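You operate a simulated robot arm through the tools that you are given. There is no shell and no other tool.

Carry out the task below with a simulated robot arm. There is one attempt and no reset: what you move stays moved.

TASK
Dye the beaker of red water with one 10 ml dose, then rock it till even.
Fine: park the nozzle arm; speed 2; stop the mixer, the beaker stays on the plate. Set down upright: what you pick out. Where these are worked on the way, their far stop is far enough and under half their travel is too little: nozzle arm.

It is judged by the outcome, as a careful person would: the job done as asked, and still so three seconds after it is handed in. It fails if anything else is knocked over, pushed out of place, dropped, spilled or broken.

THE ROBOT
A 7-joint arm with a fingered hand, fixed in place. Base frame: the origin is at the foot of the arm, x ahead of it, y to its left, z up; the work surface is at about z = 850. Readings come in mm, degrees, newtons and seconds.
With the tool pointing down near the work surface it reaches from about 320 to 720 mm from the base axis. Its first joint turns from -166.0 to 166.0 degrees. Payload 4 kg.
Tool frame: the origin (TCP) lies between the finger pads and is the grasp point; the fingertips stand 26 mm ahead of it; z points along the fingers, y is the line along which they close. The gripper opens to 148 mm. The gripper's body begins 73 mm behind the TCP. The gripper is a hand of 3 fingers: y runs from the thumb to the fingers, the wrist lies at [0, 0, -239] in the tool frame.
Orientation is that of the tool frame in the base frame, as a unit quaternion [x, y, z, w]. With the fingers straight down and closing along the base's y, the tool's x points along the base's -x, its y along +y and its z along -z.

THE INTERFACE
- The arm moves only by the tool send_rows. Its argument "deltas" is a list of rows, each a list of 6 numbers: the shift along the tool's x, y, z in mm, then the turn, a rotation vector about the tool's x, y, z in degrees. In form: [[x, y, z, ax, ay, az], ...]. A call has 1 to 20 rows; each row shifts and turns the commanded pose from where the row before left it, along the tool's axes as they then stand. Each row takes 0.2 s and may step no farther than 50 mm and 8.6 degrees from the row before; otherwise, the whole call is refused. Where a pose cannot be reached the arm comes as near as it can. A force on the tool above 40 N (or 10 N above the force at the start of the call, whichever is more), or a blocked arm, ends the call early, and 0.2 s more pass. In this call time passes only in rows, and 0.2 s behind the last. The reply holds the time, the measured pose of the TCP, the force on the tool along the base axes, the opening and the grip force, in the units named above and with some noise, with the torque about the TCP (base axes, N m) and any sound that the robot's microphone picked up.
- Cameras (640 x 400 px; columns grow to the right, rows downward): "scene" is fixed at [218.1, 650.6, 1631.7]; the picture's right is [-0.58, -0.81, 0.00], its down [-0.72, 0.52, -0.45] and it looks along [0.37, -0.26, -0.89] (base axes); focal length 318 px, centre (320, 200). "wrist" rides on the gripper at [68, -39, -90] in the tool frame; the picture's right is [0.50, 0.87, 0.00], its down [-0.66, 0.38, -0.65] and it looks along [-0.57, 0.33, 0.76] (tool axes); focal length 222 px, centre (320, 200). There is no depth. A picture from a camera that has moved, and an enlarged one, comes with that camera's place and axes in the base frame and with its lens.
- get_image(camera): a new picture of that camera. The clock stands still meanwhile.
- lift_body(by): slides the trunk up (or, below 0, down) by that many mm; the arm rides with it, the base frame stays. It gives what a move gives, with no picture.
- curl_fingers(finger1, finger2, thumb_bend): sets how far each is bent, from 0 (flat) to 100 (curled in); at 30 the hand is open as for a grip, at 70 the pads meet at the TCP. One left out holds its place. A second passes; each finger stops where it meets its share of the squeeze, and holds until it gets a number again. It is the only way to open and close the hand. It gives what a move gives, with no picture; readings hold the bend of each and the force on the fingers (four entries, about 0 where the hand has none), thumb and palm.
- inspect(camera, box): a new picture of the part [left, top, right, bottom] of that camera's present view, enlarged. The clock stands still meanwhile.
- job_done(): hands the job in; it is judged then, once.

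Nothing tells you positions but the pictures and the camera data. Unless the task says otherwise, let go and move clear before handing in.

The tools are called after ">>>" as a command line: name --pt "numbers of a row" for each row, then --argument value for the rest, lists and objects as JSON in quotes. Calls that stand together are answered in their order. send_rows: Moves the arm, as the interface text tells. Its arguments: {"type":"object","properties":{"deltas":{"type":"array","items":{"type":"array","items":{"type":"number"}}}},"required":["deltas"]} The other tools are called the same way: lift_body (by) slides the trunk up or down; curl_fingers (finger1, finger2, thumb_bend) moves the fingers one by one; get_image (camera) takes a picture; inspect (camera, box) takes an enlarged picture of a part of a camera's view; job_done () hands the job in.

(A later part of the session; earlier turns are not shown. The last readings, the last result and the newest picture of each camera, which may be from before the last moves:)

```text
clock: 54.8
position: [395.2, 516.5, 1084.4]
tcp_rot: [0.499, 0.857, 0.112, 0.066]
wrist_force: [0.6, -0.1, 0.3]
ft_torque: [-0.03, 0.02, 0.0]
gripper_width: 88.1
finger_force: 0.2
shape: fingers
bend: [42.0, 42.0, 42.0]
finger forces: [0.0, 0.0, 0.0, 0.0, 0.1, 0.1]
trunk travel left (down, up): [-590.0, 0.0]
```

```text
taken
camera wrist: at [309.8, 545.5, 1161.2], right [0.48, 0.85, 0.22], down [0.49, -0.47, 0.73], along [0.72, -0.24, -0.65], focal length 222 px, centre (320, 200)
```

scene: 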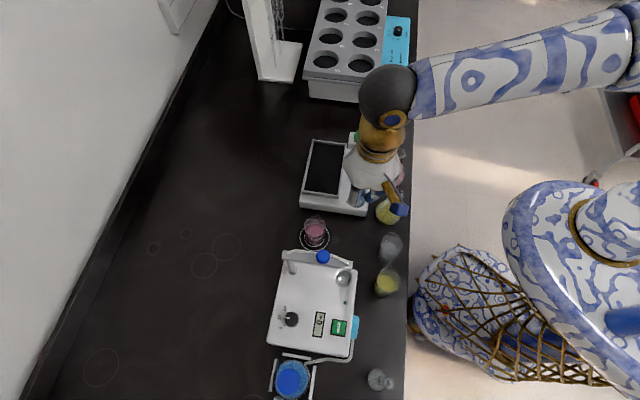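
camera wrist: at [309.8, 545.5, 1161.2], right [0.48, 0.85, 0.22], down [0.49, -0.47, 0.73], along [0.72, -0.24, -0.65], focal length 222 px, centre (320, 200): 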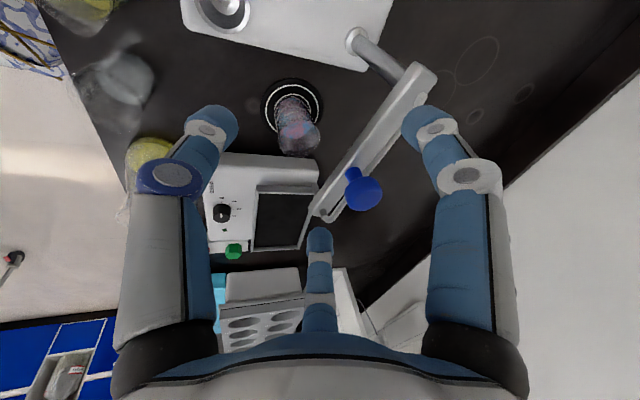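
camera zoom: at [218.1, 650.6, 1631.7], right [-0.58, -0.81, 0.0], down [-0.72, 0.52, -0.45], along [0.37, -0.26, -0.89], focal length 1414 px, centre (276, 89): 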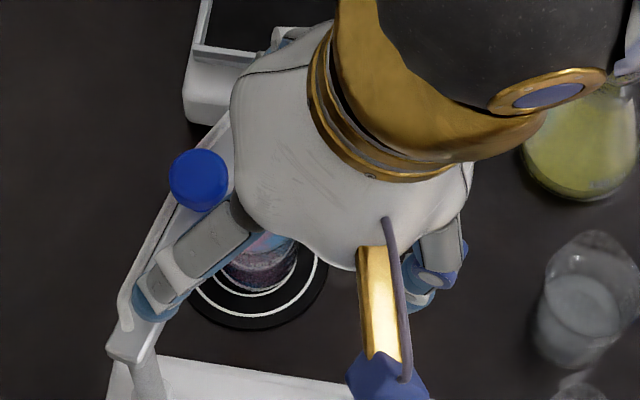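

The knob lies 44 mm straight ahead of the hand's centre, so alignment is good. I advance so that the two fingers pass over the bar to its far side.

>>> send_rows --pt "0 25.3 6.8 0 0 0" --pt "0 25.3 6.8 0 0 0"

>>> inspect --camera "scene" --box '[260, 180, 400, 270]'

>>> get_image --camera "wrist"

```text
clock: 55.4
position: [441.2, 541.8, 1086.7]
tcp_rot: [0.499, 0.857, 0.112, 0.065]
wrist_force: [0.1, 0.6, 0.1]
ft_torque: [0.02, -0.03, -0.01]
gripper_width: 88.5
finger_force: 0.1
shape: fingers
bend: [42.0, 42.0, 42.0]
finger forces: [0.1, 0.1, 0.1, 0.1, 0.1, 0.0]
trunk travel left (down, up): [-590.0, 0.0]
```

```text
4.44 times, centred on (330, 225) of scene
camera zoom: at [218.1, 650.6, 1631.7], right [-0.58, -0.81, 0.0], down [-0.72, 0.52, -0.45], along [0.37, -0.26, -0.89], focal length 1414 px, centre (276, 89)
```

zoom: 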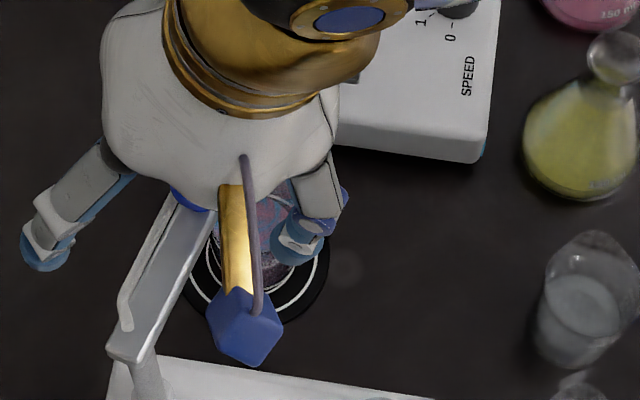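

```text
taken
camera wrist: at [355.1, 571.0, 1162.3], right [0.48, 0.85, 0.22], down [0.49, -0.47, 0.73], along [0.72, -0.24, -0.65], focal length 222 px, centre (320, 200)
```

wrist: 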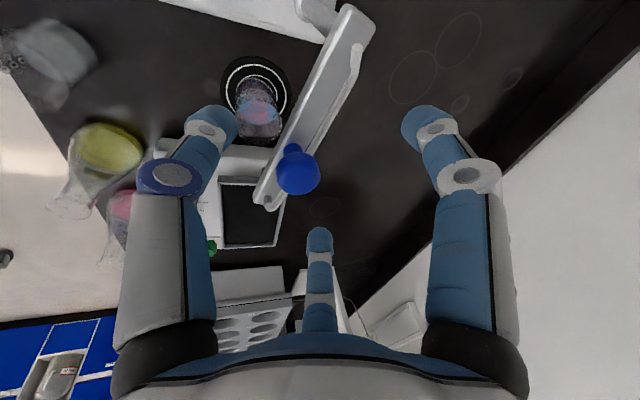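

The fingers are beyond the bar with the knob inside the hand. I lower straight down around it.

>>> send_rows --pt "0 -3.4 12.5 0 0 0" --pt "0 -3.4 12.5 0 0 0" --pt "0 -2.6 9.7 0 0 0"

>>> inspect --camera "scene" --box '[260, 180, 400, 270]'

>>> get_image --camera "wrist"

```text
clock: 56.2
position: [439.6, 542.4, 1050.1]
tcp_rot: [0.499, 0.857, 0.113, 0.065]
wrist_force: [-0.1, 0.4, 0.5]
ft_torque: [-0.02, -0.01, 0.03]
gripper_width: 88.0
finger_force: 0.1
shape: fingers
bend: [42.0, 42.0, 42.0]
finger forces: [0.0, 0.0, 0.1, 0.1, 0.0, 0.1]
trunk travel left (down, up): [-590.0, 0.0]
```

```text
4.44 times, centred on (330, 225) of scene
camera zoom: at [218.1, 650.6, 1631.7], right [-0.58, -0.81, 0.0], down [-0.72, 0.52, -0.45], along [0.37, -0.26, -0.89], focal length 1414 px, centre (276, 89)
```

zoom: 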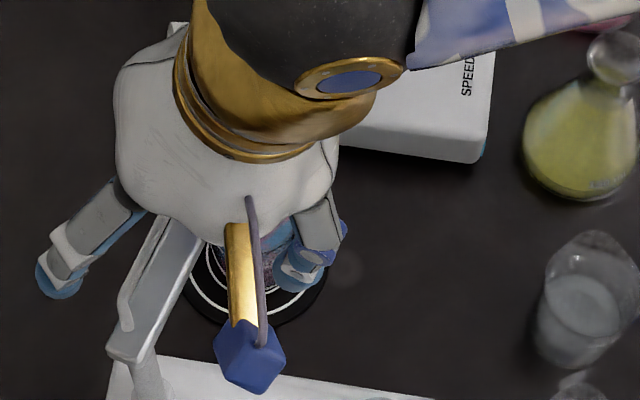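

```text
taken
camera wrist: at [354.3, 570.1, 1126.8], right [0.48, 0.85, 0.22], down [0.49, -0.47, 0.73], along [0.72, -0.24, -0.65], focal length 222 px, centre (320, 200)
```

wrist: 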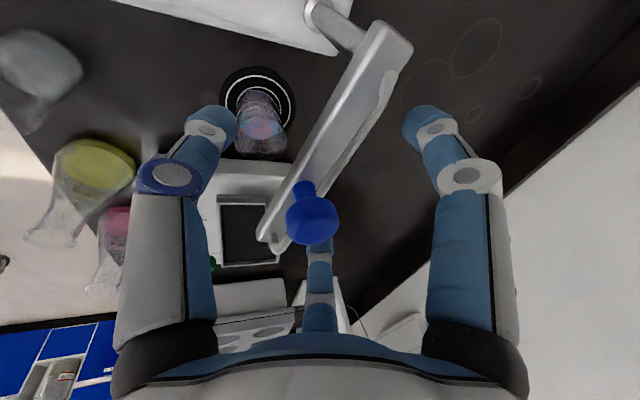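

I lower another 10 mm so the fingertips reach below the bar's top, then draw gently inward until the fingers touch the bar.

>>> send_rows --pt "0 -2.6 9.7 0 0 0" --pt "0 -5.8 -1.6 0 0 0" --pt "0 -5.8 -1.6 0 0 0"

>>> send_rows --pt "0 -3.9 -1 0 0 0"

>>> get_image --camera "wrist"

```text
clock: 57.0
position: [429.5, 534.3, 1041.3]
tcp_rot: [0.499, 0.857, 0.113, 0.066]
wrist_force: [1.0, 0.7, -0.8]
ft_torque: [-0.01, -0.01, 0.03]
gripper_width: 88.2
finger_force: 0.0
shape: fingers
bend: [42.0, 42.0, 42.0]
finger forces: [0.0, 0.0, 0.0, 0.0, 0.0, 0.0]
trunk travel left (down, up): [-590.0, 0.0]
```

```text
clock: 57.4
position: [426.8, 533.0, 1041.1]
tcp_rot: [0.499, 0.857, 0.113, 0.066]
wrist_force: [0.4, -0.4, 0.5]
ft_torque: [0.0, -0.04, 0.02]
gripper_width: 88.0
finger_force: 0.0
shape: fingers
bend: [42.0, 42.0, 42.0]
finger forces: [0.0, 0.1, 0.0, 0.1, 0.1, 0.0]
trunk travel left (down, up): [-590.0, 0.0]
```

```text
taken
camera wrist: at [339.6, 562.2, 1117.3], right [0.48, 0.85, 0.22], down [0.49, -0.47, 0.73], along [0.72, -0.24, -0.65], focal length 222 px, centre (320, 200)
```

wrist: 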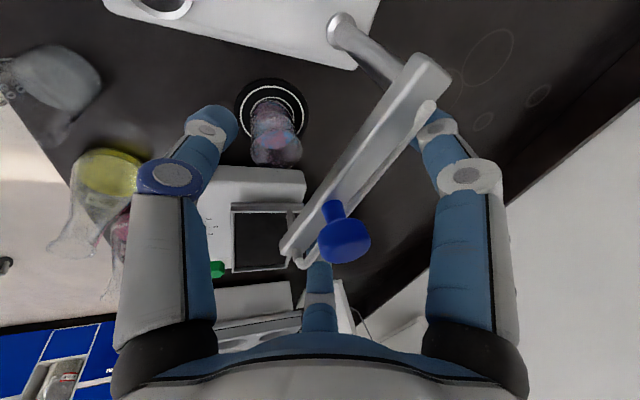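

>>> send_rows --pt "0 -3.9 -1 0 0 0"

>>> send_rows --pt "0 -3.9 -1 0 0 0"

>>> get_image --camera "wrist"

```text
clock: 57.8
position: [422.4, 530.5, 1041.3]
tcp_rot: [0.499, 0.857, 0.113, 0.066]
wrist_force: [0.3, -0.5, -0.3]
ft_torque: [0.03, -0.01, -0.01]
gripper_width: 88.2
finger_force: 0.0
shape: fingers
bend: [42.0, 42.0, 42.0]
finger forces: [0.1, 0.0, 0.1, 0.0, 0.1, 0.0]
trunk travel left (down, up): [-590.0, 0.0]
```

```text
clock: 58.2
position: [420.2, 529.6, 1040.5]
tcp_rot: [0.499, 0.857, 0.113, 0.066]
wrist_force: [2.0, 1.6, 0.4]
ft_torque: [0.01, -0.02, -0.05]
gripper_width: 89.3
finger_force: 0.9
shape: fingers
bend: [42.0, 42.0, 42.0]
finger forces: [1.1, 0.2, 0.1, 0.0, 0.1, 0.1]
trunk travel left (down, up): [-590.0, 0.0]
```

```text
taken
camera wrist: at [333.6, 558.1, 1117.6], right [0.48, 0.85, 0.22], down [0.49, -0.47, 0.73], along [0.72, -0.24, -0.65], focal length 222 px, centre (320, 200)
```

wrist: 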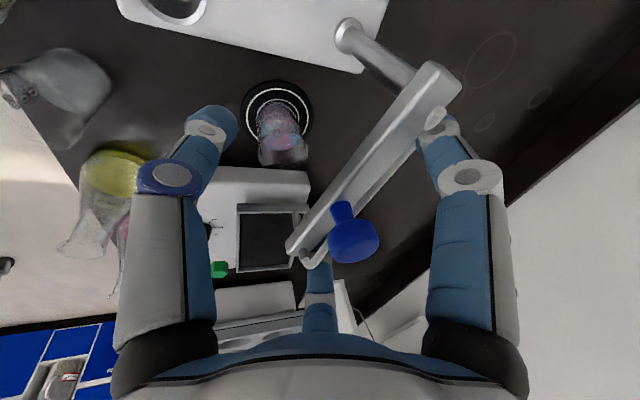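

Finger 1 now touches the bar. I turn the hand slightly so the second finger bears on it further out, then begin swinging it back around the post.

>>> send_rows --pt "0 0 0 0 -1.035 3.864" --pt "2.46 -6.67 -1.79 0 -1.553 5.796" --pt "2.46 -6.67 -1.79 0 -1.553 5.796"

>>> get_image --camera "wrist"

>>> inspect --camera "scene" --box '[260, 180, 400, 270]'

```text
clock: 59.0
position: [403.9, 529.4, 1041.0]
tcp_rot: [0.614, 0.779, 0.103, 0.08]
wrist_force: [0.4, -0.7, -0.2]
ft_torque: [0.02, -0.01, 0.03]
gripper_width: 88.7
finger_force: 0.2
shape: fingers
bend: [42.0, 42.0, 42.0]
finger forces: [0.1, 0.1, 0.0, 0.0, 0.0, 0.1]
trunk travel left (down, up): [-590.0, 0.0]
```

```text
taken
camera wrist: at [329.5, 581.3, 1117.9], right [0.7, 0.68, 0.22], down [0.34, -0.59, 0.73], along [0.63, -0.43, -0.65], focal length 222 px, centre (320, 200)
```

wrist: 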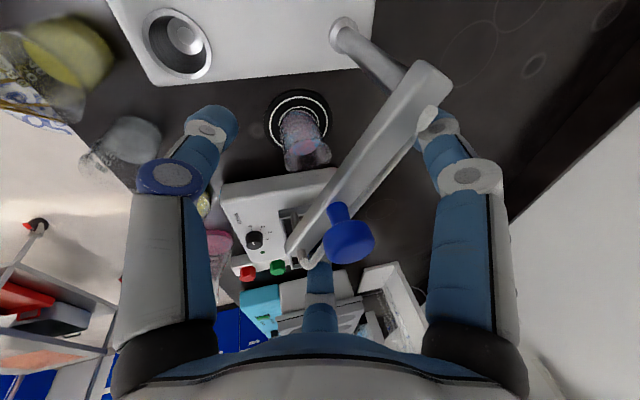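

```text
4.44 times, centred on (330, 225) of scene
camera zoom: at [218.1, 650.6, 1631.7], right [-0.58, -0.81, 0.0], down [-0.72, 0.52, -0.45], along [0.37, -0.26, -0.89], focal length 1414 px, centre (276, 89)
```

zoom: 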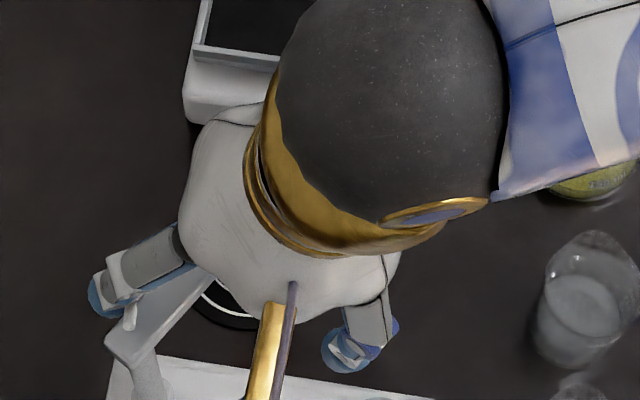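

The arm follows the fingers. I continue swinging it toward the drain.

>>> send_rows --pt "2.1 -6.64 -1.78 0 -1.553 5.796" --pt "2.1 -6.64 -1.78 0 -1.553 5.796" --pt "2.1 -6.64 -1.78 0 -1.553 5.796" --pt "2.1 -6.64 -1.78 0 -1.553 5.796"

>>> get_image --camera "wrist"

>>> inspect --camera "scene" --box '[260, 200, 400, 290]'

```text
clock: 60.0
position: [377.4, 535.9, 1042.2]
tcp_rot: [0.763, 0.633, 0.084, 0.101]
wrist_force: [-0.1, -1.1, -0.4]
ft_torque: [-0.05, 0.05, 0.0]
gripper_width: 88.7
finger_force: 0.0
shape: fingers
bend: [42.0, 42.0, 42.0]
finger forces: [0.0, 0.2, 0.0, 0.1, 0.1, 0.0]
trunk travel left (down, up): [-590.0, 0.0]
```

```text
taken
camera wrist: at [330.0, 612.8, 1118.0], right [0.91, 0.34, 0.22], down [0.07, -0.68, 0.73], along [0.4, -0.65, -0.65], focal length 222 px, centre (320, 200)
```

wrist: 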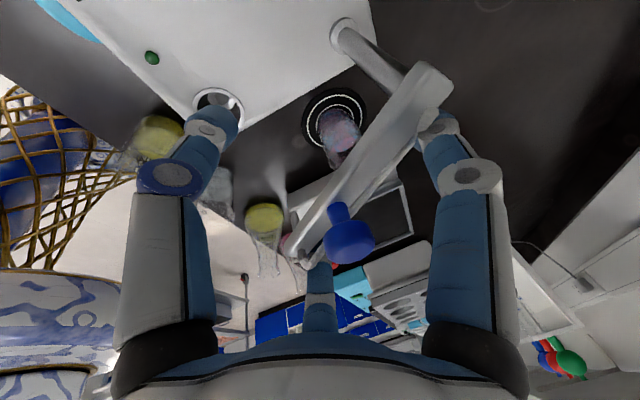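

```text
4.44 times, centred on (330, 245) of scene
camera zoom: at [218.1, 650.6, 1631.7], right [-0.58, -0.81, 0.0], down [-0.72, 0.52, -0.45], along [0.37, -0.26, -0.89], focal length 1414 px, centre (276, 0)
```

zoom: 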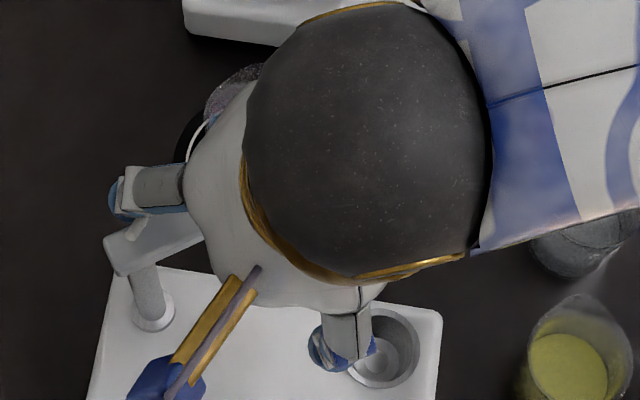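

Half way back. I continue with the same arc.

>>> send_rows --pt "2.1 -6.64 -1.78 0 -1.553 5.796" --pt "2.1 -6.64 -1.78 0 -1.553 5.796" --pt "2.1 -6.64 -1.78 0 -1.553 5.796" --pt "2.1 -6.64 -1.78 0 -1.553 5.796"

>>> get_image --camera "wrist"

>>> inspect --camera "scene" --box '[260, 210, 400, 300]'

```text
clock: 61.0
position: [353.8, 551.9, 1041.1]
tcp_rot: [0.878, 0.461, 0.06, 0.116]
wrist_force: [0.4, -0.3, -0.9]
ft_torque: [0.01, 0.02, -0.06]
gripper_width: 89.1
finger_force: 0.3
shape: fingers
bend: [42.0, 42.0, 42.0]
finger forces: [0.5, 0.0, 0.0, 0.0, 0.0, 0.0]
trunk travel left (down, up): [-590.0, 0.0]
```

```text
taken
camera wrist: at [342.5, 642.8, 1118.1], right [0.97, -0.06, 0.22], down [-0.21, -0.65, 0.73], along [0.1, -0.76, -0.65], focal length 222 px, centre (320, 200)
```

wrist: 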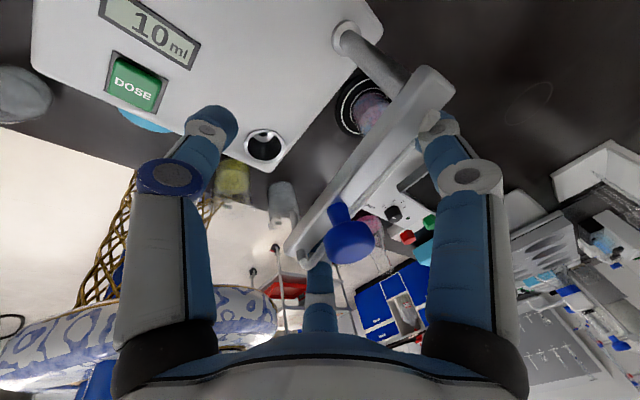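

```text
4.44 times, centred on (330, 255) of scene
camera zoom: at [218.1, 650.6, 1631.7], right [-0.58, -0.81, 0.0], down [-0.72, 0.52, -0.45], along [0.37, -0.26, -0.89], focal length 1414 px, centre (276, -44)
```

zoom: 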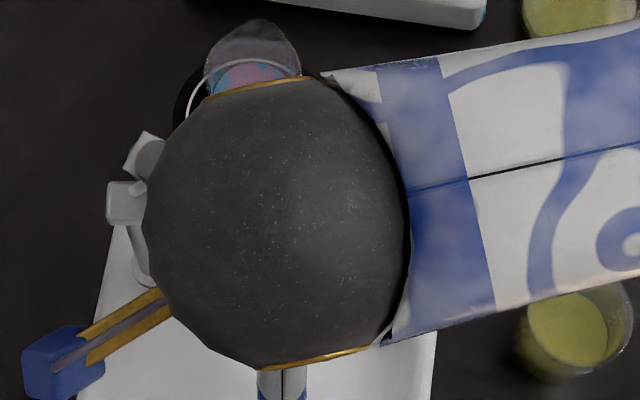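

60° back; now small steps to the parking stop.

>>> send_rows --pt "1.0 -3.34 -0.9 0 -0.776 2.898" --pt "1.0 -3.34 -0.9 0 -0.776 2.898" --pt "1.0 -3.34 -0.9 0 -0.776 2.898"

>>> send_rows --pt "1.0 -3.34 -0.9 0 -0.776 2.898"

>>> send_rows --pt "1.0 -3.34 -0.9 0 -0.776 2.898"

>>> get_image --camera "wrist"

```text
clock: 61.8
position: [348.8, 561.4, 1041.3]
tcp_rot: [0.911, 0.392, 0.051, 0.12]
wrist_force: [0.8, -0.9, -0.5]
ft_torque: [0.01, 0.01, -0.03]
gripper_width: 89.4
finger_force: 0.7
shape: fingers
bend: [42.0, 42.0, 42.0]
finger forces: [0.9, 0.0, 0.1, 0.1, 0.0, 0.0]
trunk travel left (down, up): [-590.0, 0.0]
```

```text
clock: 62.2
position: [346.4, 562.8, 1042.8]
tcp_rot: [0.921, 0.367, 0.05, 0.12]
wrist_force: [3.1, -0.9, 0.9]
ft_torque: [-0.03, 0.0, 0.2]
gripper_width: 89.6
finger_force: 1.2
shape: fingers
bend: [42.0, 41.0, 42.0]
finger forces: [0.7, 2.5, 0.0, 0.0, 0.1, 0.0]
trunk travel left (down, up): [-590.0, 0.0]
```

```text
clock: 62.6
position: [341.8, 559.1, 1041.1]
tcp_rot: [0.93, 0.343, 0.045, 0.122]
wrist_force: [6.8, -1.6, 1.9]
ft_torque: [-0.09, 0.04, 0.37]
gripper_width: 88.9
finger_force: 2.7
shape: fingers
bend: [42.0, 43.0, 42.0]
finger forces: [0.0, 5.1, 0.0, 0.1, 0.0, 0.1]
out of reach, approached as far as the arm can: row 1
trunk travel left (down, up): [-590.0, 0.0]
```

```text
taken
camera wrist: at [354.1, 649.0, 1117.1], right [0.92, -0.31, 0.22], down [-0.37, -0.58, 0.73], along [-0.1, -0.76, -0.65], focal length 222 px, centre (320, 200)
```

wrist: 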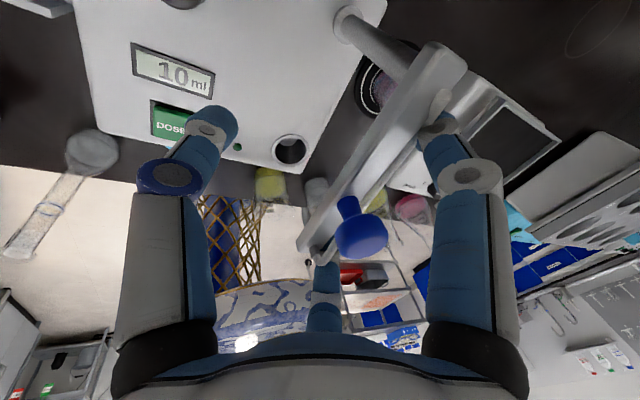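

Force has built to about 7 N and the arm no longer follows: it is at its park stop. I ease off and lift the hand straight up clear of the knob.

>>> send_rows --pt "0 5.8 1.5 0 0 0" --pt "0 3.9 -14.5 0 0 0" --pt "0 4.5 -17 0 0 0" --pt "0 4.5 -17 0 0 0"

>>> get_image --camera "wrist"

>>> inspect --camera "scene" --box '[260, 210, 400, 300]'

```text
clock: 63.6
position: [342.0, 549.6, 1089.3]
tcp_rot: [0.93, 0.343, 0.045, 0.123]
wrist_force: [0.1, 0.5, 0.9]
ft_torque: [-0.02, 0.03, -0.03]
gripper_width: 89.0
finger_force: 0.1
shape: fingers
bend: [42.0, 42.0, 42.0]
finger forces: [0.1, 0.0, 0.0, 0.0, 0.1, 0.0]
out of reach, approached as far as the arm can: row 4
trunk travel left (down, up): [-590.0, 0.0]
```

```text
taken
camera wrist: at [354.0, 640.0, 1165.3], right [0.92, -0.31, 0.22], down [-0.37, -0.58, 0.73], along [-0.1, -0.76, -0.65], focal length 222 px, centre (320, 200)
```

wrist: 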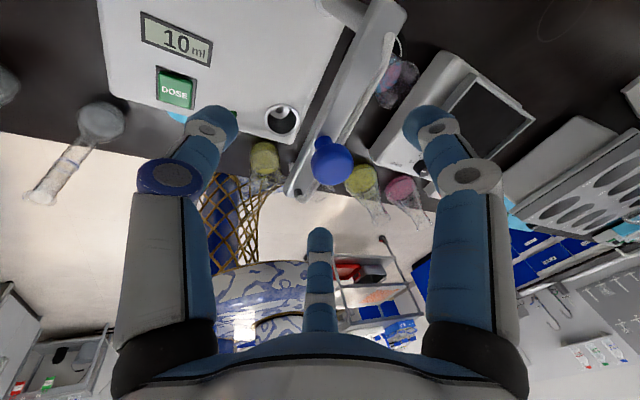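

```text
4.44 times, centred on (330, 255) of scene
camera zoom: at [218.1, 650.6, 1631.7], right [-0.58, -0.81, 0.0], down [-0.72, 0.52, -0.45], along [0.37, -0.26, -0.89], focal length 1414 px, centre (276, -44)
```

zoom: 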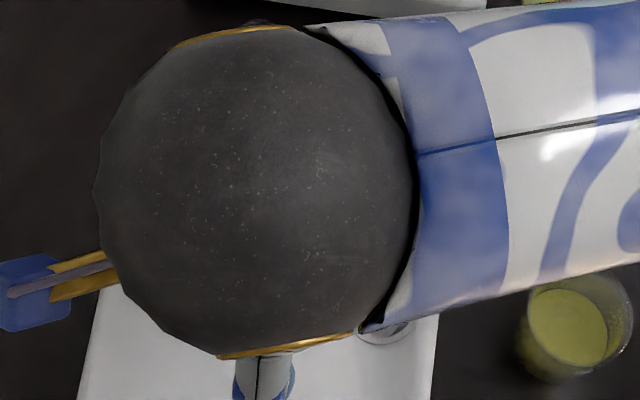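

The hand is clear above the knob. I draw back toward the robot and level the hand, then check that the nozzle arm is parked.

>>> send_rows --pt "-23.8 7.3 1.95 0 0 0" --pt "-23.8 7.3 1.95 0 0 0" --pt "-23.8 7.3 1.95 0 0 0" --pt "-23.8 7.3 1.95 0 0 0" --pt "0 0 0 7.5 0 0" --pt "0 0 0 7.5 0 0" --pt "0 0 0 0 0 -8" --pt "0 0 0 0 0 -8" --pt "0 0 0 0 0 -8" --pt "0 0 0 0 0 -8" --pt "0 0 0 0 0 -8" --pt "0 0 0 0 0 -8" --pt "0 0 0 0 0 -8" --pt "0 0 0 0 0 -8" --pt "0 0 0 0 0 -8" --pt "0 0 0 0 0 -8" --pt "0 0 0 0 0 -8" --pt "0 0 0 0 0 -8"

>>> get_image --camera "wrist"

>>> get_image --camera "scene"

```text
clock: 67.4
position: [288.5, 464.6, 1088.3]
tcp_rot: [0.369, 0.93, 0.0, 0.0]
wrist_force: [-0.1, 0.2, 0.1]
ft_torque: [0.03, -0.01, 0.0]
gripper_width: 89.0
finger_force: 0.0
shape: fingers
bend: [42.0, 42.0, 42.0]
finger forces: [0.0, 0.0, 0.0, 0.0, 0.0, 0.1]
trunk travel left (down, up): [-590.0, 0.0]
```

```text
taken
camera wrist: at [213.3, 483.5, 1178.2], right [0.23, 0.97, 0.0], down [0.74, -0.17, 0.65], along [0.64, -0.15, -0.76], focal length 222 px, centre (320, 200)
```

wrist: 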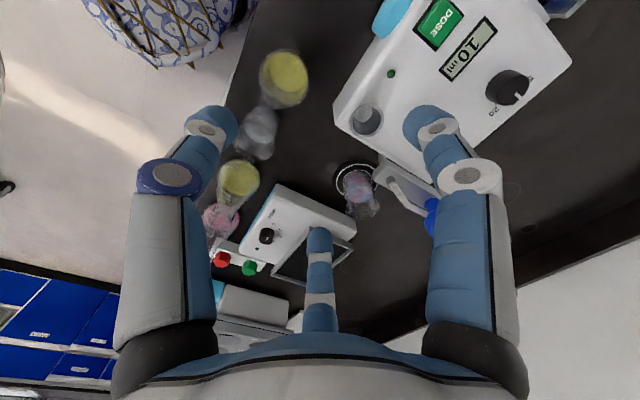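

```text
taken
```

scene: 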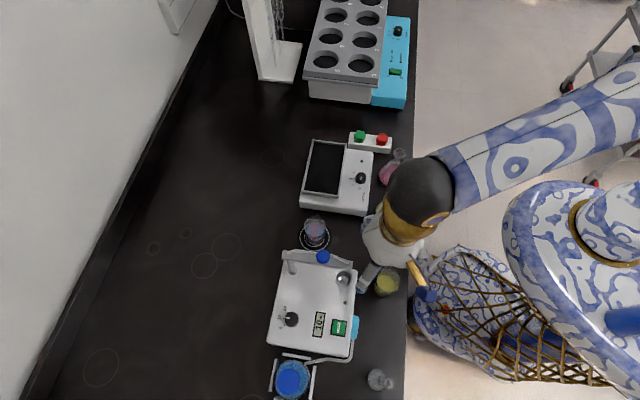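

>>> inspect --camera "scene" --box '[270, 230, 366, 290]'

>>> inspect --camera "scene" --box '[280, 130, 400, 220]'

```text
6.67 times, centred on (318, 260) of scene
camera zoom: at [218.1, 650.6, 1631.7], right [-0.58, -0.81, 0.0], down [-0.72, 0.52, -0.45], along [0.37, -0.26, -0.89], focal length 2121 px, centre (333, -200)
```

zoom: 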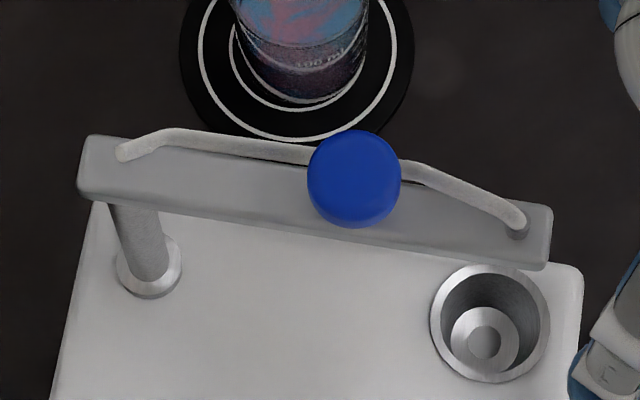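

```text
4.44 times, centred on (340, 175) of scene
camera zoom: at [218.1, 650.6, 1631.7], right [-0.58, -0.81, 0.0], down [-0.72, 0.52, -0.45], along [0.37, -0.26, -0.89], focal length 1414 px, centre (231, 311)
```

zoom: 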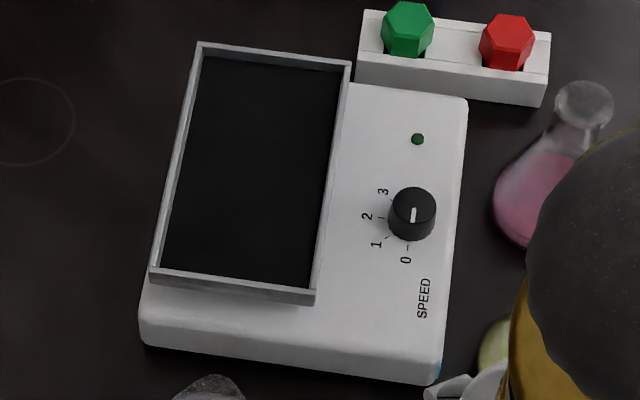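

The nozzle arm is back exactly where it was parked, and the rocker's knob is at 0 with its light off. Next I return to the beaker on the ring to pick it up.

>>> curl_fingers --finger1 45 --finger2 45 --thumb_bend 45

>>> send_rows --pt "-36.1 15.9 0 0 0 0" --pt "-36.1 15.9 0 0 0 0" --pt "-36.1 15.9 0 0 0 0" --pt "0.6 22.8 24.5 0 0 0" --pt "0.6 22.8 24.5 0 0 0" --pt "0.6 22.8 24.5 0 0 0" --pt "0.6 22.8 24.5 0 0 0"

>>> get_image --camera "wrist"

>>> inspect --camera "wrist" --box '[260, 70, 400, 195]'

```text
clock: 68.4
position: [289.3, 464.6, 1088.8]
tcp_rot: [0.371, 0.929, 0.0, 0.0]
wrist_force: [0.9, 1.0, -0.3]
ft_torque: [0.02, -0.01, -0.01]
gripper_width: 79.7
finger_force: 0.1
shape: fingers
bend: [45.0, 45.0, 45.0]
finger forces: [0.0, 0.1, 0.1, 0.1, 0.0, 0.0]
trunk travel left (down, up): [-590.0, 0.0]
```

```text
clock: 70.0
position: [462.4, 494.9, 988.3]
tcp_rot: [0.37, 0.929, -0.001, 0.0]
wrist_force: [-0.1, -0.1, -0.4]
ft_torque: [0.04, 0.01, 0.01]
gripper_width: 79.4
finger_force: 0.0
shape: fingers
bend: [45.0, 45.0, 45.0]
finger forces: [0.1, 0.0, 0.1, 0.0, 0.0, 0.0]
trunk travel left (down, up): [-590.0, 0.0]
```

```text
taken
camera wrist: at [386.7, 513.3, 1079.0], right [0.23, 0.97, 0.0], down [0.74, -0.18, 0.65], along [0.64, -0.15, -0.76], focal length 222 px, centre (320, 200)
```

wrist: 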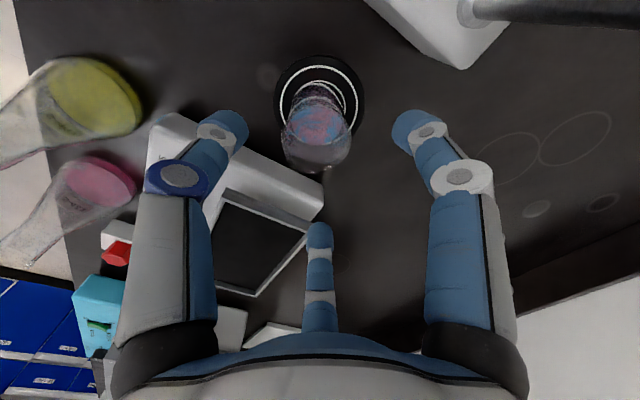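

```text
3.20 times, centred on (330, 132) of wrist
camera zoom: at [386.7, 513.3, 1079.0], right [0.23, 0.97, 0.0], down [0.74, -0.18, 0.65], along [0.64, -0.15, -0.76], focal length 711 px, centre (288, 416)
```

zoom: 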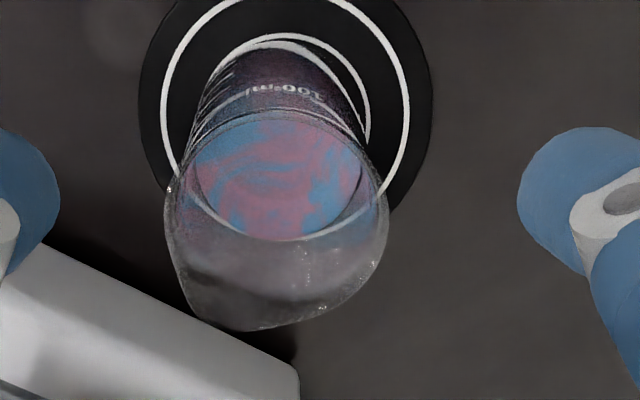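

The dyed beaker is streaky and centred within a few millimetres. I correct slightly and lower around it.

>>> send_rows --pt "1.1 -3 20 0 0 0" --pt "0 0 25 0 0 0" --pt "0 0 22 0 0 0" --pt "0 0 19 0 0 0"

>>> curl_fingers --finger1 60 --finger2 60 --thumb_bend 60

>>> get_image --camera "wrist"

```text
clock: 71.0
position: [459.7, 492.8, 902.4]
tcp_rot: [0.371, 0.929, 0.0, 0.001]
wrist_force: [0.7, 0.1, -0.1]
ft_torque: [-0.02, 0.0, -0.02]
gripper_width: 79.2
finger_force: 0.1
shape: fingers
bend: [45.0, 45.0, 45.0]
finger forces: [0.0, 0.0, 0.0, 0.0, 0.0, 0.0]
trunk travel left (down, up): [-590.0, 0.0]
```

```text
clock: 72.0
position: [459.2, 491.8, 903.2]
tcp_rot: [0.371, 0.929, 0.0, 0.001]
wrist_force: [0.0, -0.2, -0.7]
ft_torque: [0.02, -0.03, -0.01]
gripper_width: 38.8
finger_force: 3.8
shape: fingers
bend: [57.0, 57.0, 58.0]
finger forces: [2.6, 2.4, 0.0, 0.1, 2.7, 0.0]
trunk travel left (down, up): [-590.0, 0.0]
```

```text
taken
camera wrist: at [383.9, 510.0, 992.9], right [0.23, 0.97, 0.0], down [0.74, -0.18, 0.65], along [0.64, -0.15, -0.76], focal length 222 px, centre (320, 200)
```

wrist: 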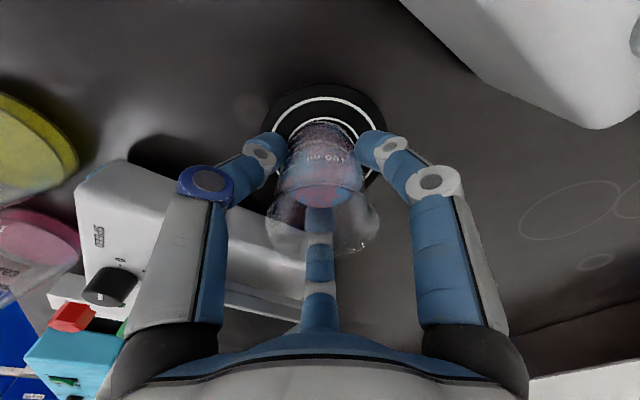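

The grip is centred. I tighten it, lift slowly, and carry the beaker level to the rocker plate, aiming for about (558, 385).

>>> curl_fingers --finger1 65 --finger2 65 --thumb_bend 65

>>> send_rows --pt "0 0 -8 0 0 0" --pt "0 0 -20 0 0 0" --pt "0 0 -25 0 0 0" --pt "0 0 -25 0 0 0" --pt "0 0 -19 0 0 0"

>>> get_image --camera "wrist"

```text
clock: 73.0
position: [459.2, 491.6, 903.3]
tcp_rot: [0.371, 0.929, 0.0, 0.0]
wrist_force: [0.0, -0.4, 0.4]
ft_torque: [0.0, 0.0, -0.01]
gripper_width: 37.2
finger_force: 10.6
shape: fingers
bend: [57.0, 57.0, 60.0]
finger forces: [6.7, 6.6, 0.0, 0.0, 7.5, 0.0]
trunk travel left (down, up): [-590.0, 0.0]
```

```text
clock: 74.2
position: [457.6, 489.8, 1001.4]
tcp_rot: [0.371, 0.929, 0.0, 0.0]
wrist_force: [0.3, -0.4, -1.0]
ft_torque: [0.02, -0.01, 0.0]
gripper_width: 37.2
finger_force: 10.6
shape: fingers
bend: [57.0, 57.0, 60.0]
finger forces: [6.8, 6.6, 0.1, 0.0, 7.4, 0.0]
trunk travel left (down, up): [-590.0, 0.0]
```

```text
taken
camera wrist: at [382.9, 508.8, 1091.2], right [0.23, 0.97, 0.0], down [0.74, -0.18, 0.65], along [0.64, -0.15, -0.76], focal length 222 px, centre (320, 200)
```

wrist: 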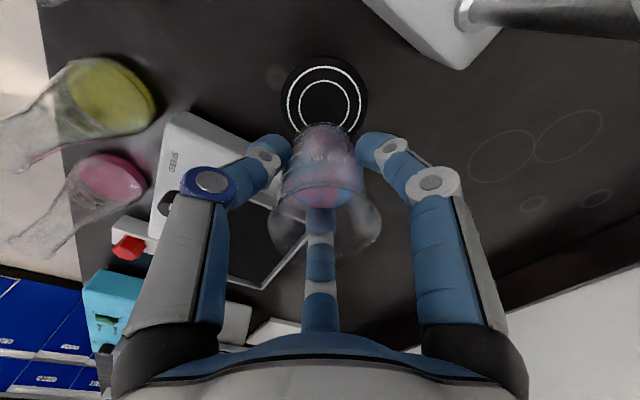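

The beaker is up. Now the level traverse to over the plate.

>>> send_rows --pt "-15 -0.8 0 0 0 0" --pt "-25 -1.3 0 0 0 0" --pt "-25 -1.3 0 0 0 0" --pt "-25 -1.3 0 0 0 0" --pt "-25 -1.3 0 0 0 0" --pt "-18 -1 0 0 0 0" --pt "-12.4 -0.8 0 0 0 0" --pt "0 0 0 0 0 0"

>>> get_image --camera "wrist"

>>> inspect --camera "scene" --box '[270, 120, 400, 220]'

```text
clock: 76.0
position: [560.4, 386.6, 1001.5]
tcp_rot: [0.371, 0.928, 0.0, 0.0]
wrist_force: [0.4, 1.1, -1.2]
ft_torque: [0.01, -0.01, 0.0]
gripper_width: 37.1
finger_force: 11.0
shape: fingers
bend: [57.0, 57.0, 60.0]
finger forces: [6.8, 6.6, 0.0, 0.0, 7.5, 0.0]
trunk travel left (down, up): [-590.0, 0.0]
```

```text
taken
camera wrist: at [484.2, 404.3, 1091.3], right [0.23, 0.97, 0.0], down [0.74, -0.18, 0.65], along [0.64, -0.15, -0.76], focal length 222 px, centre (320, 200)
```

wrist: 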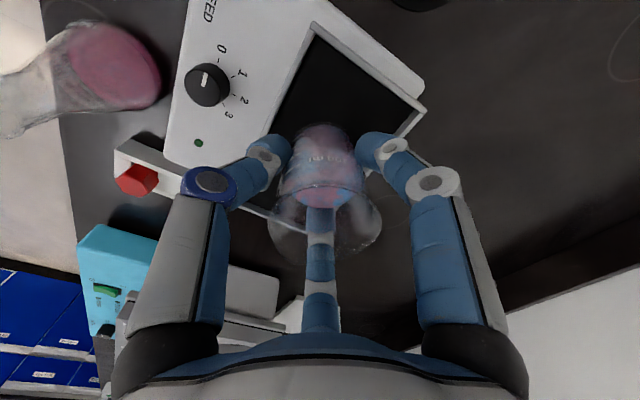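

```text
4.00 times, centred on (335, 170) of scene
camera zoom: at [218.1, 650.6, 1631.7], right [-0.58, -0.81, 0.0], down [-0.72, 0.52, -0.45], along [0.37, -0.26, -0.89], focal length 1272 px, centre (260, 320)
```

zoom: 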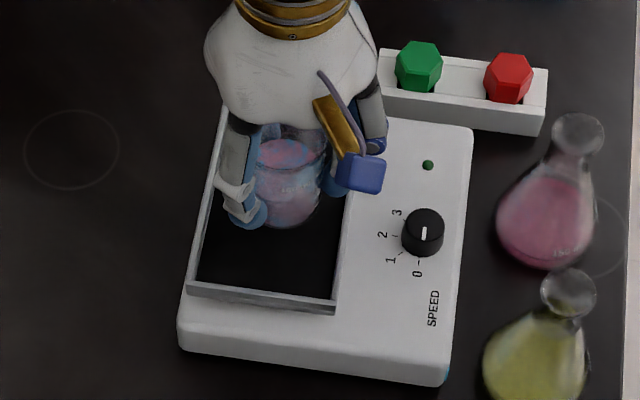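

The beaker is above the plate, well inside its rim. I lower it to just above the floor of the tray and then feel for contact.

>>> send_rows --pt "0 0 12 0 0 0" --pt "0 0 12 0 0 0" --pt "0 0 6 0 0 0" --pt "0 0 0 0 0 0"

>>> inspect --camera "scene" --box '[300, 130, 380, 200]'

```text
clock: 77.0
position: [558.5, 385.4, 971.7]
tcp_rot: [0.37, 0.929, 0.0, 0.0]
wrist_force: [0.6, 0.0, 6.0]
ft_torque: [0.0, -0.04, 0.03]
gripper_width: 37.2
finger_force: 11.3
shape: fingers
bend: [57.0, 57.0, 60.0]
finger forces: [7.7, 7.2, 0.1, 0.1, 8.0, 0.1]
trunk travel left (down, up): [-590.0, 0.0]
```

```text
5.71 times, centred on (340, 165) of scene
camera zoom: at [218.1, 650.6, 1631.7], right [-0.58, -0.81, 0.0], down [-0.72, 0.52, -0.45], along [0.37, -0.26, -0.89], focal length 1818 px, centre (206, 400)
```

zoom: 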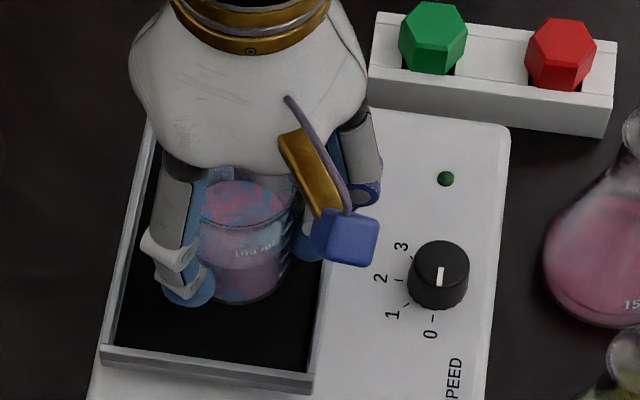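

Contact at 6 N, so the tray floor is near z 921. One more millimetre to confirm, then ease off and release.

>>> send_rows --pt "0 0 1 0 0 0"

>>> get_image --camera "wrist"

```text
clock: 77.4
position: [558.8, 385.6, 971.4]
tcp_rot: [0.37, 0.929, 0.0, 0.0]
wrist_force: [-0.6, 1.3, 8.9]
ft_torque: [0.05, -0.02, -0.01]
gripper_width: 36.8
finger_force: 11.9
shape: fingers
bend: [57.0, 57.0, 60.0]
finger forces: [8.1, 7.3, 0.0, 0.1, 8.2, 0.0]
trunk travel left (down, up): [-590.0, 0.0]
```

```text
taken
camera wrist: at [483.5, 404.8, 1061.5], right [0.23, 0.97, 0.0], down [0.74, -0.18, 0.65], along [0.64, -0.15, -0.76], focal length 222 px, centre (320, 200)
```

wrist: 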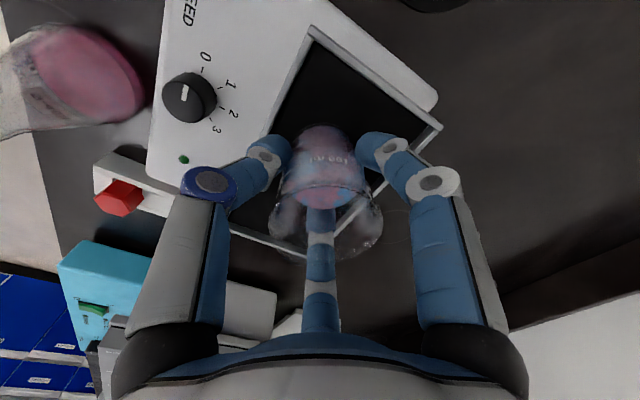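

The beaker rests flat in the tray. I release it.

>>> send_rows --pt "0 0 -1.5 0 0 0"

>>> curl_fingers --finger1 46 --finger2 46 --thumb_bend 46

>>> inspect --camera "scene" --box '[300, 130, 380, 200]'

>>> get_image --camera "wrist"

```text
clock: 77.8
position: [559.0, 386.5, 972.1]
tcp_rot: [0.371, 0.929, -0.001, 0.0]
wrist_force: [1.0, 1.5, 5.7]
ft_torque: [0.04, -0.07, 0.02]
gripper_width: 37.4
finger_force: 12.0
shape: fingers
bend: [57.0, 57.0, 61.0]
finger forces: [8.1, 7.7, 0.0, 0.0, 7.5, 0.1]
trunk travel left (down, up): [-590.0, 0.0]
```

```text
clock: 78.8
position: [560.0, 385.3, 972.6]
tcp_rot: [0.371, 0.929, 0.0, -0.001]
wrist_force: [0.9, 0.5, -0.6]
ft_torque: [0.02, 0.01, -0.02]
gripper_width: 74.8
finger_force: 0.0
shape: fingers
bend: [46.0, 46.0, 46.0]
finger forces: [0.0, 0.0, 0.0, 0.1, 0.1, 0.0]
trunk travel left (down, up): [-590.0, 0.0]
```

```text
5.71 times, centred on (340, 165) of scene
camera zoom: at [218.1, 650.6, 1631.7], right [-0.58, -0.81, 0.0], down [-0.72, 0.52, -0.45], along [0.37, -0.26, -0.89], focal length 1818 px, centre (206, 400)
```

zoom: 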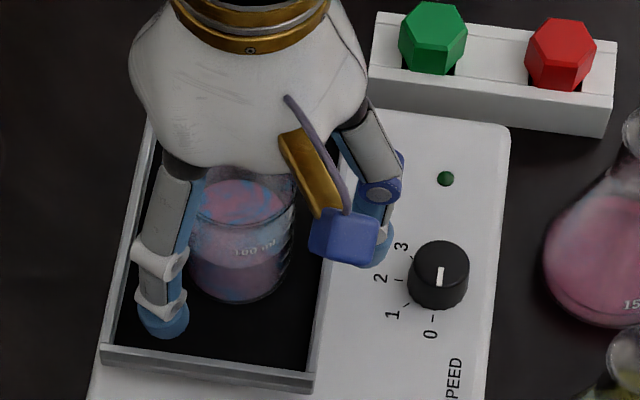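

```text
taken
camera wrist: at [483.8, 404.6, 1061.9], right [0.23, 0.97, 0.0], down [0.74, -0.18, 0.65], along [0.64, -0.15, -0.76], focal length 222 px, centre (320, 200)
```

wrist: 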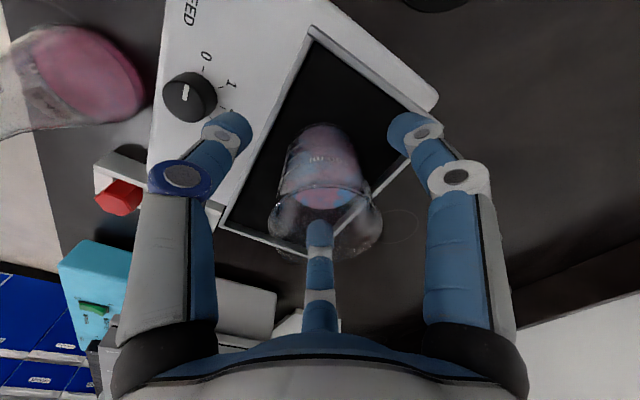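

The beaker stands upright in the tray. I lift the hand straight up past its rim and then back toward the robot.

>>> send_rows --pt "0 0 -12 0 0 0" --pt "0 0 -20 0 0 0" --pt "0 0 -20 0 0 0" --pt "0 0 -4 0 0 0" --pt "0 -20 0 0 0 0" --pt "0 -25 -5 0 0 0" --pt "0 -25 -5 0 0 0" --pt "0 -25 -5 0 0 0"

>>> get_image --camera "wrist"

>>> inspect --camera "scene" --box '[280, 110, 420, 220]'

```text
clock: 80.6
position: [493.6, 317.1, 1042.2]
tcp_rot: [0.371, 0.929, 0.0, -0.001]
wrist_force: [-0.2, 0.0, 0.2]
ft_torque: [0.0, -0.01, -0.01]
gripper_width: 74.9
finger_force: 0.0
shape: fingers
bend: [46.0, 46.0, 46.0]
finger forces: [0.0, 0.0, 0.0, 0.0, 0.0, 0.0]
trunk travel left (down, up): [-590.0, 0.0]
```

```text
taken
camera wrist: at [418.4, 335.6, 1132.5], right [0.23, 0.97, 0.0], down [0.74, -0.18, 0.65], along [0.64, -0.15, -0.76], focal length 222 px, centre (320, 200)
```

wrist: 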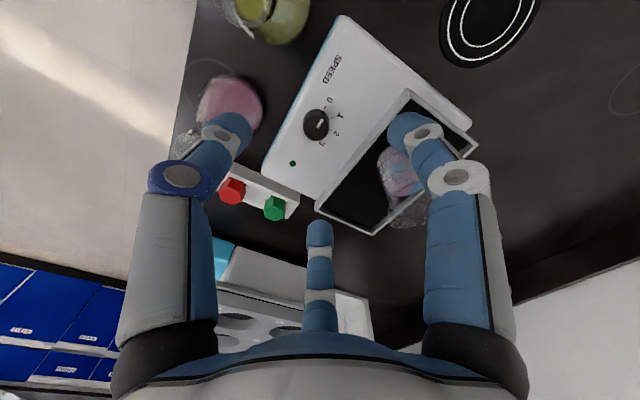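

```text
3.64 times, centred on (350, 165) of scene
camera zoom: at [218.1, 650.6, 1631.7], right [-0.58, -0.81, 0.0], down [-0.72, 0.52, -0.45], along [0.37, -0.26, -0.89], focal length 1157 px, centre (211, 327)
```

zoom: 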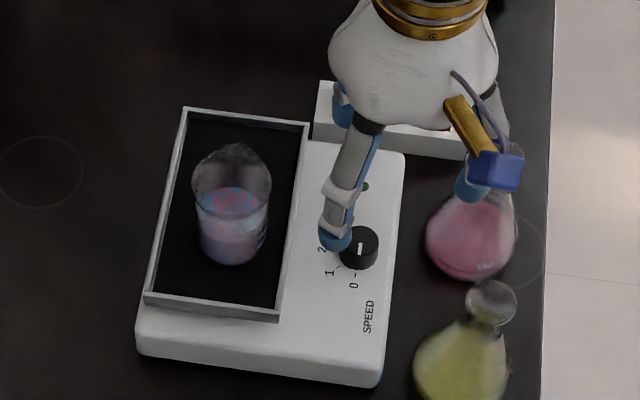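

The beaker stands well inside the tray. Now the speed knob: I zoom from both cameras to fix its centre, height and pointer.

>>> inspect --camera "wrist" --box '[270, 80, 370, 160]'

>>> inspect --camera "scene" --box '[340, 150, 388, 200]'

```text
5.00 times, centred on (320, 120) of wrist
camera zoom: at [418.4, 335.6, 1132.5], right [0.23, 0.97, 0.0], down [0.74, -0.18, 0.65], along [0.64, -0.15, -0.76], focal length 1111 px, centre (320, 600)
```

zoom: 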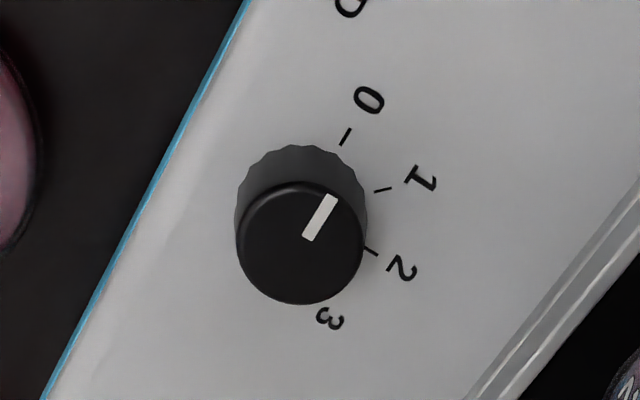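

```text
8.00 times, centred on (364, 175) of scene
camera zoom: at [218.1, 650.6, 1631.7], right [-0.58, -0.81, 0.0], down [-0.72, 0.52, -0.45], along [0.37, -0.26, -0.89], focal length 2545 px, centre (-32, 400)
```

zoom: 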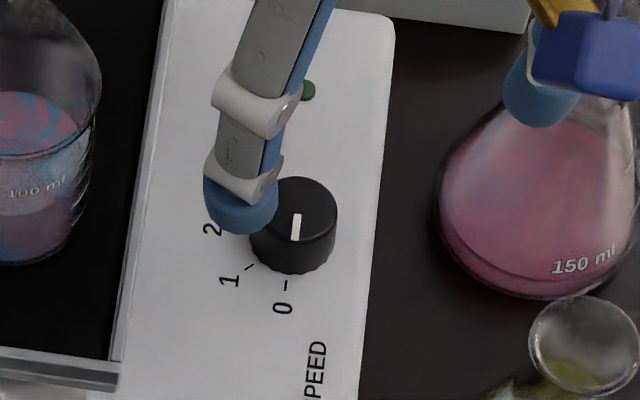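

The knob's centre is near (509.5, 309), its top near z 905, and the ticks are 45° apart, so 0→2 is a 90° clockwise turn. I turn the hand so no finger points at the tray, planning four grips of 22.5° each.

>>> send_rows --pt "0 0 0 0 0 -8.2" --pt "0 0 0 0 0 -8.2" --pt "0 0 0 0 0 -8.2" --pt "0 0 0 0 0 -8.2" --pt "0 0 0 0 0 -8.2" --pt "0 0 0 0 0 -8.2" --pt "0 0 0 0 0 -8.2" --pt "0 0 0 0 0 -8.2" --pt "0 0 0 0 0 -8.2" --pt "0 0 0 0 0 -8.2" --pt "0 0 0 0 0 -8.2" --pt "0 0 0 0 0 -8.2" --pt "0 0 0 0 0 -8.2" --pt "0 0 0 0 0 -8.2" --pt "0 0 0 0 0 -8.2" --pt "0 0 0 0 0 -7.5"

>>> curl_fingers --finger1 56 --finger2 56 --thumb_bend 56

>>> get_image --camera "wrist"

```text
clock: 84.0
position: [494.5, 318.0, 1042.7]
tcp_rot: [-0.69, 0.724, 0.0, -0.001]
wrist_force: [-0.4, 0.2, 0.5]
ft_torque: [0.0, -0.01, -0.01]
gripper_width: 74.7
finger_force: 0.1
shape: fingers
bend: [46.0, 46.0, 46.0]
finger forces: [0.0, 0.1, 0.0, 0.0, 0.0, 0.1]
trunk travel left (down, up): [-590.0, 0.0]
```

```text
clock: 85.0
position: [494.9, 316.8, 1042.3]
tcp_rot: [-0.688, 0.726, 0.0, 0.0]
wrist_force: [0.2, -1.1, -0.7]
ft_torque: [0.02, 0.0, 0.03]
gripper_width: 43.0
finger_force: 0.1
shape: fingers
bend: [56.0, 56.0, 56.0]
finger forces: [0.1, 0.1, 0.0, 0.0, 0.0, 0.0]
trunk travel left (down, up): [-590.0, 0.0]
```

```text
taken
camera wrist: at [530.1, 247.5, 1132.2], right [-0.89, -0.45, 0.0], down [-0.34, 0.67, 0.65], along [-0.3, 0.58, -0.76], focal length 222 px, centre (320, 200)
```

wrist: 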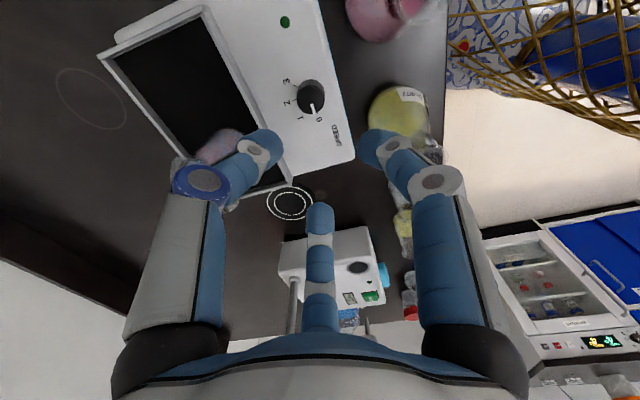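

>>> inspect --camera "wrist" --box '[262, 60, 362, 140]'

```text
5.00 times, centred on (312, 100) of wrist
camera zoom: at [530.1, 247.5, 1132.2], right [-0.89, -0.45, 0.0], down [-0.34, 0.67, 0.65], along [-0.3, 0.58, -0.76], focal length 1111 px, centre (360, 700)
```

zoom: 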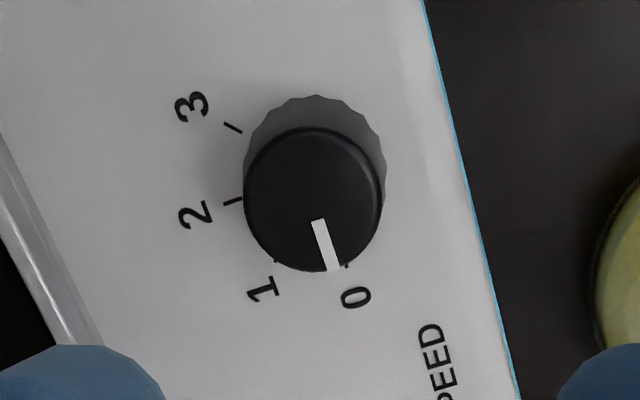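

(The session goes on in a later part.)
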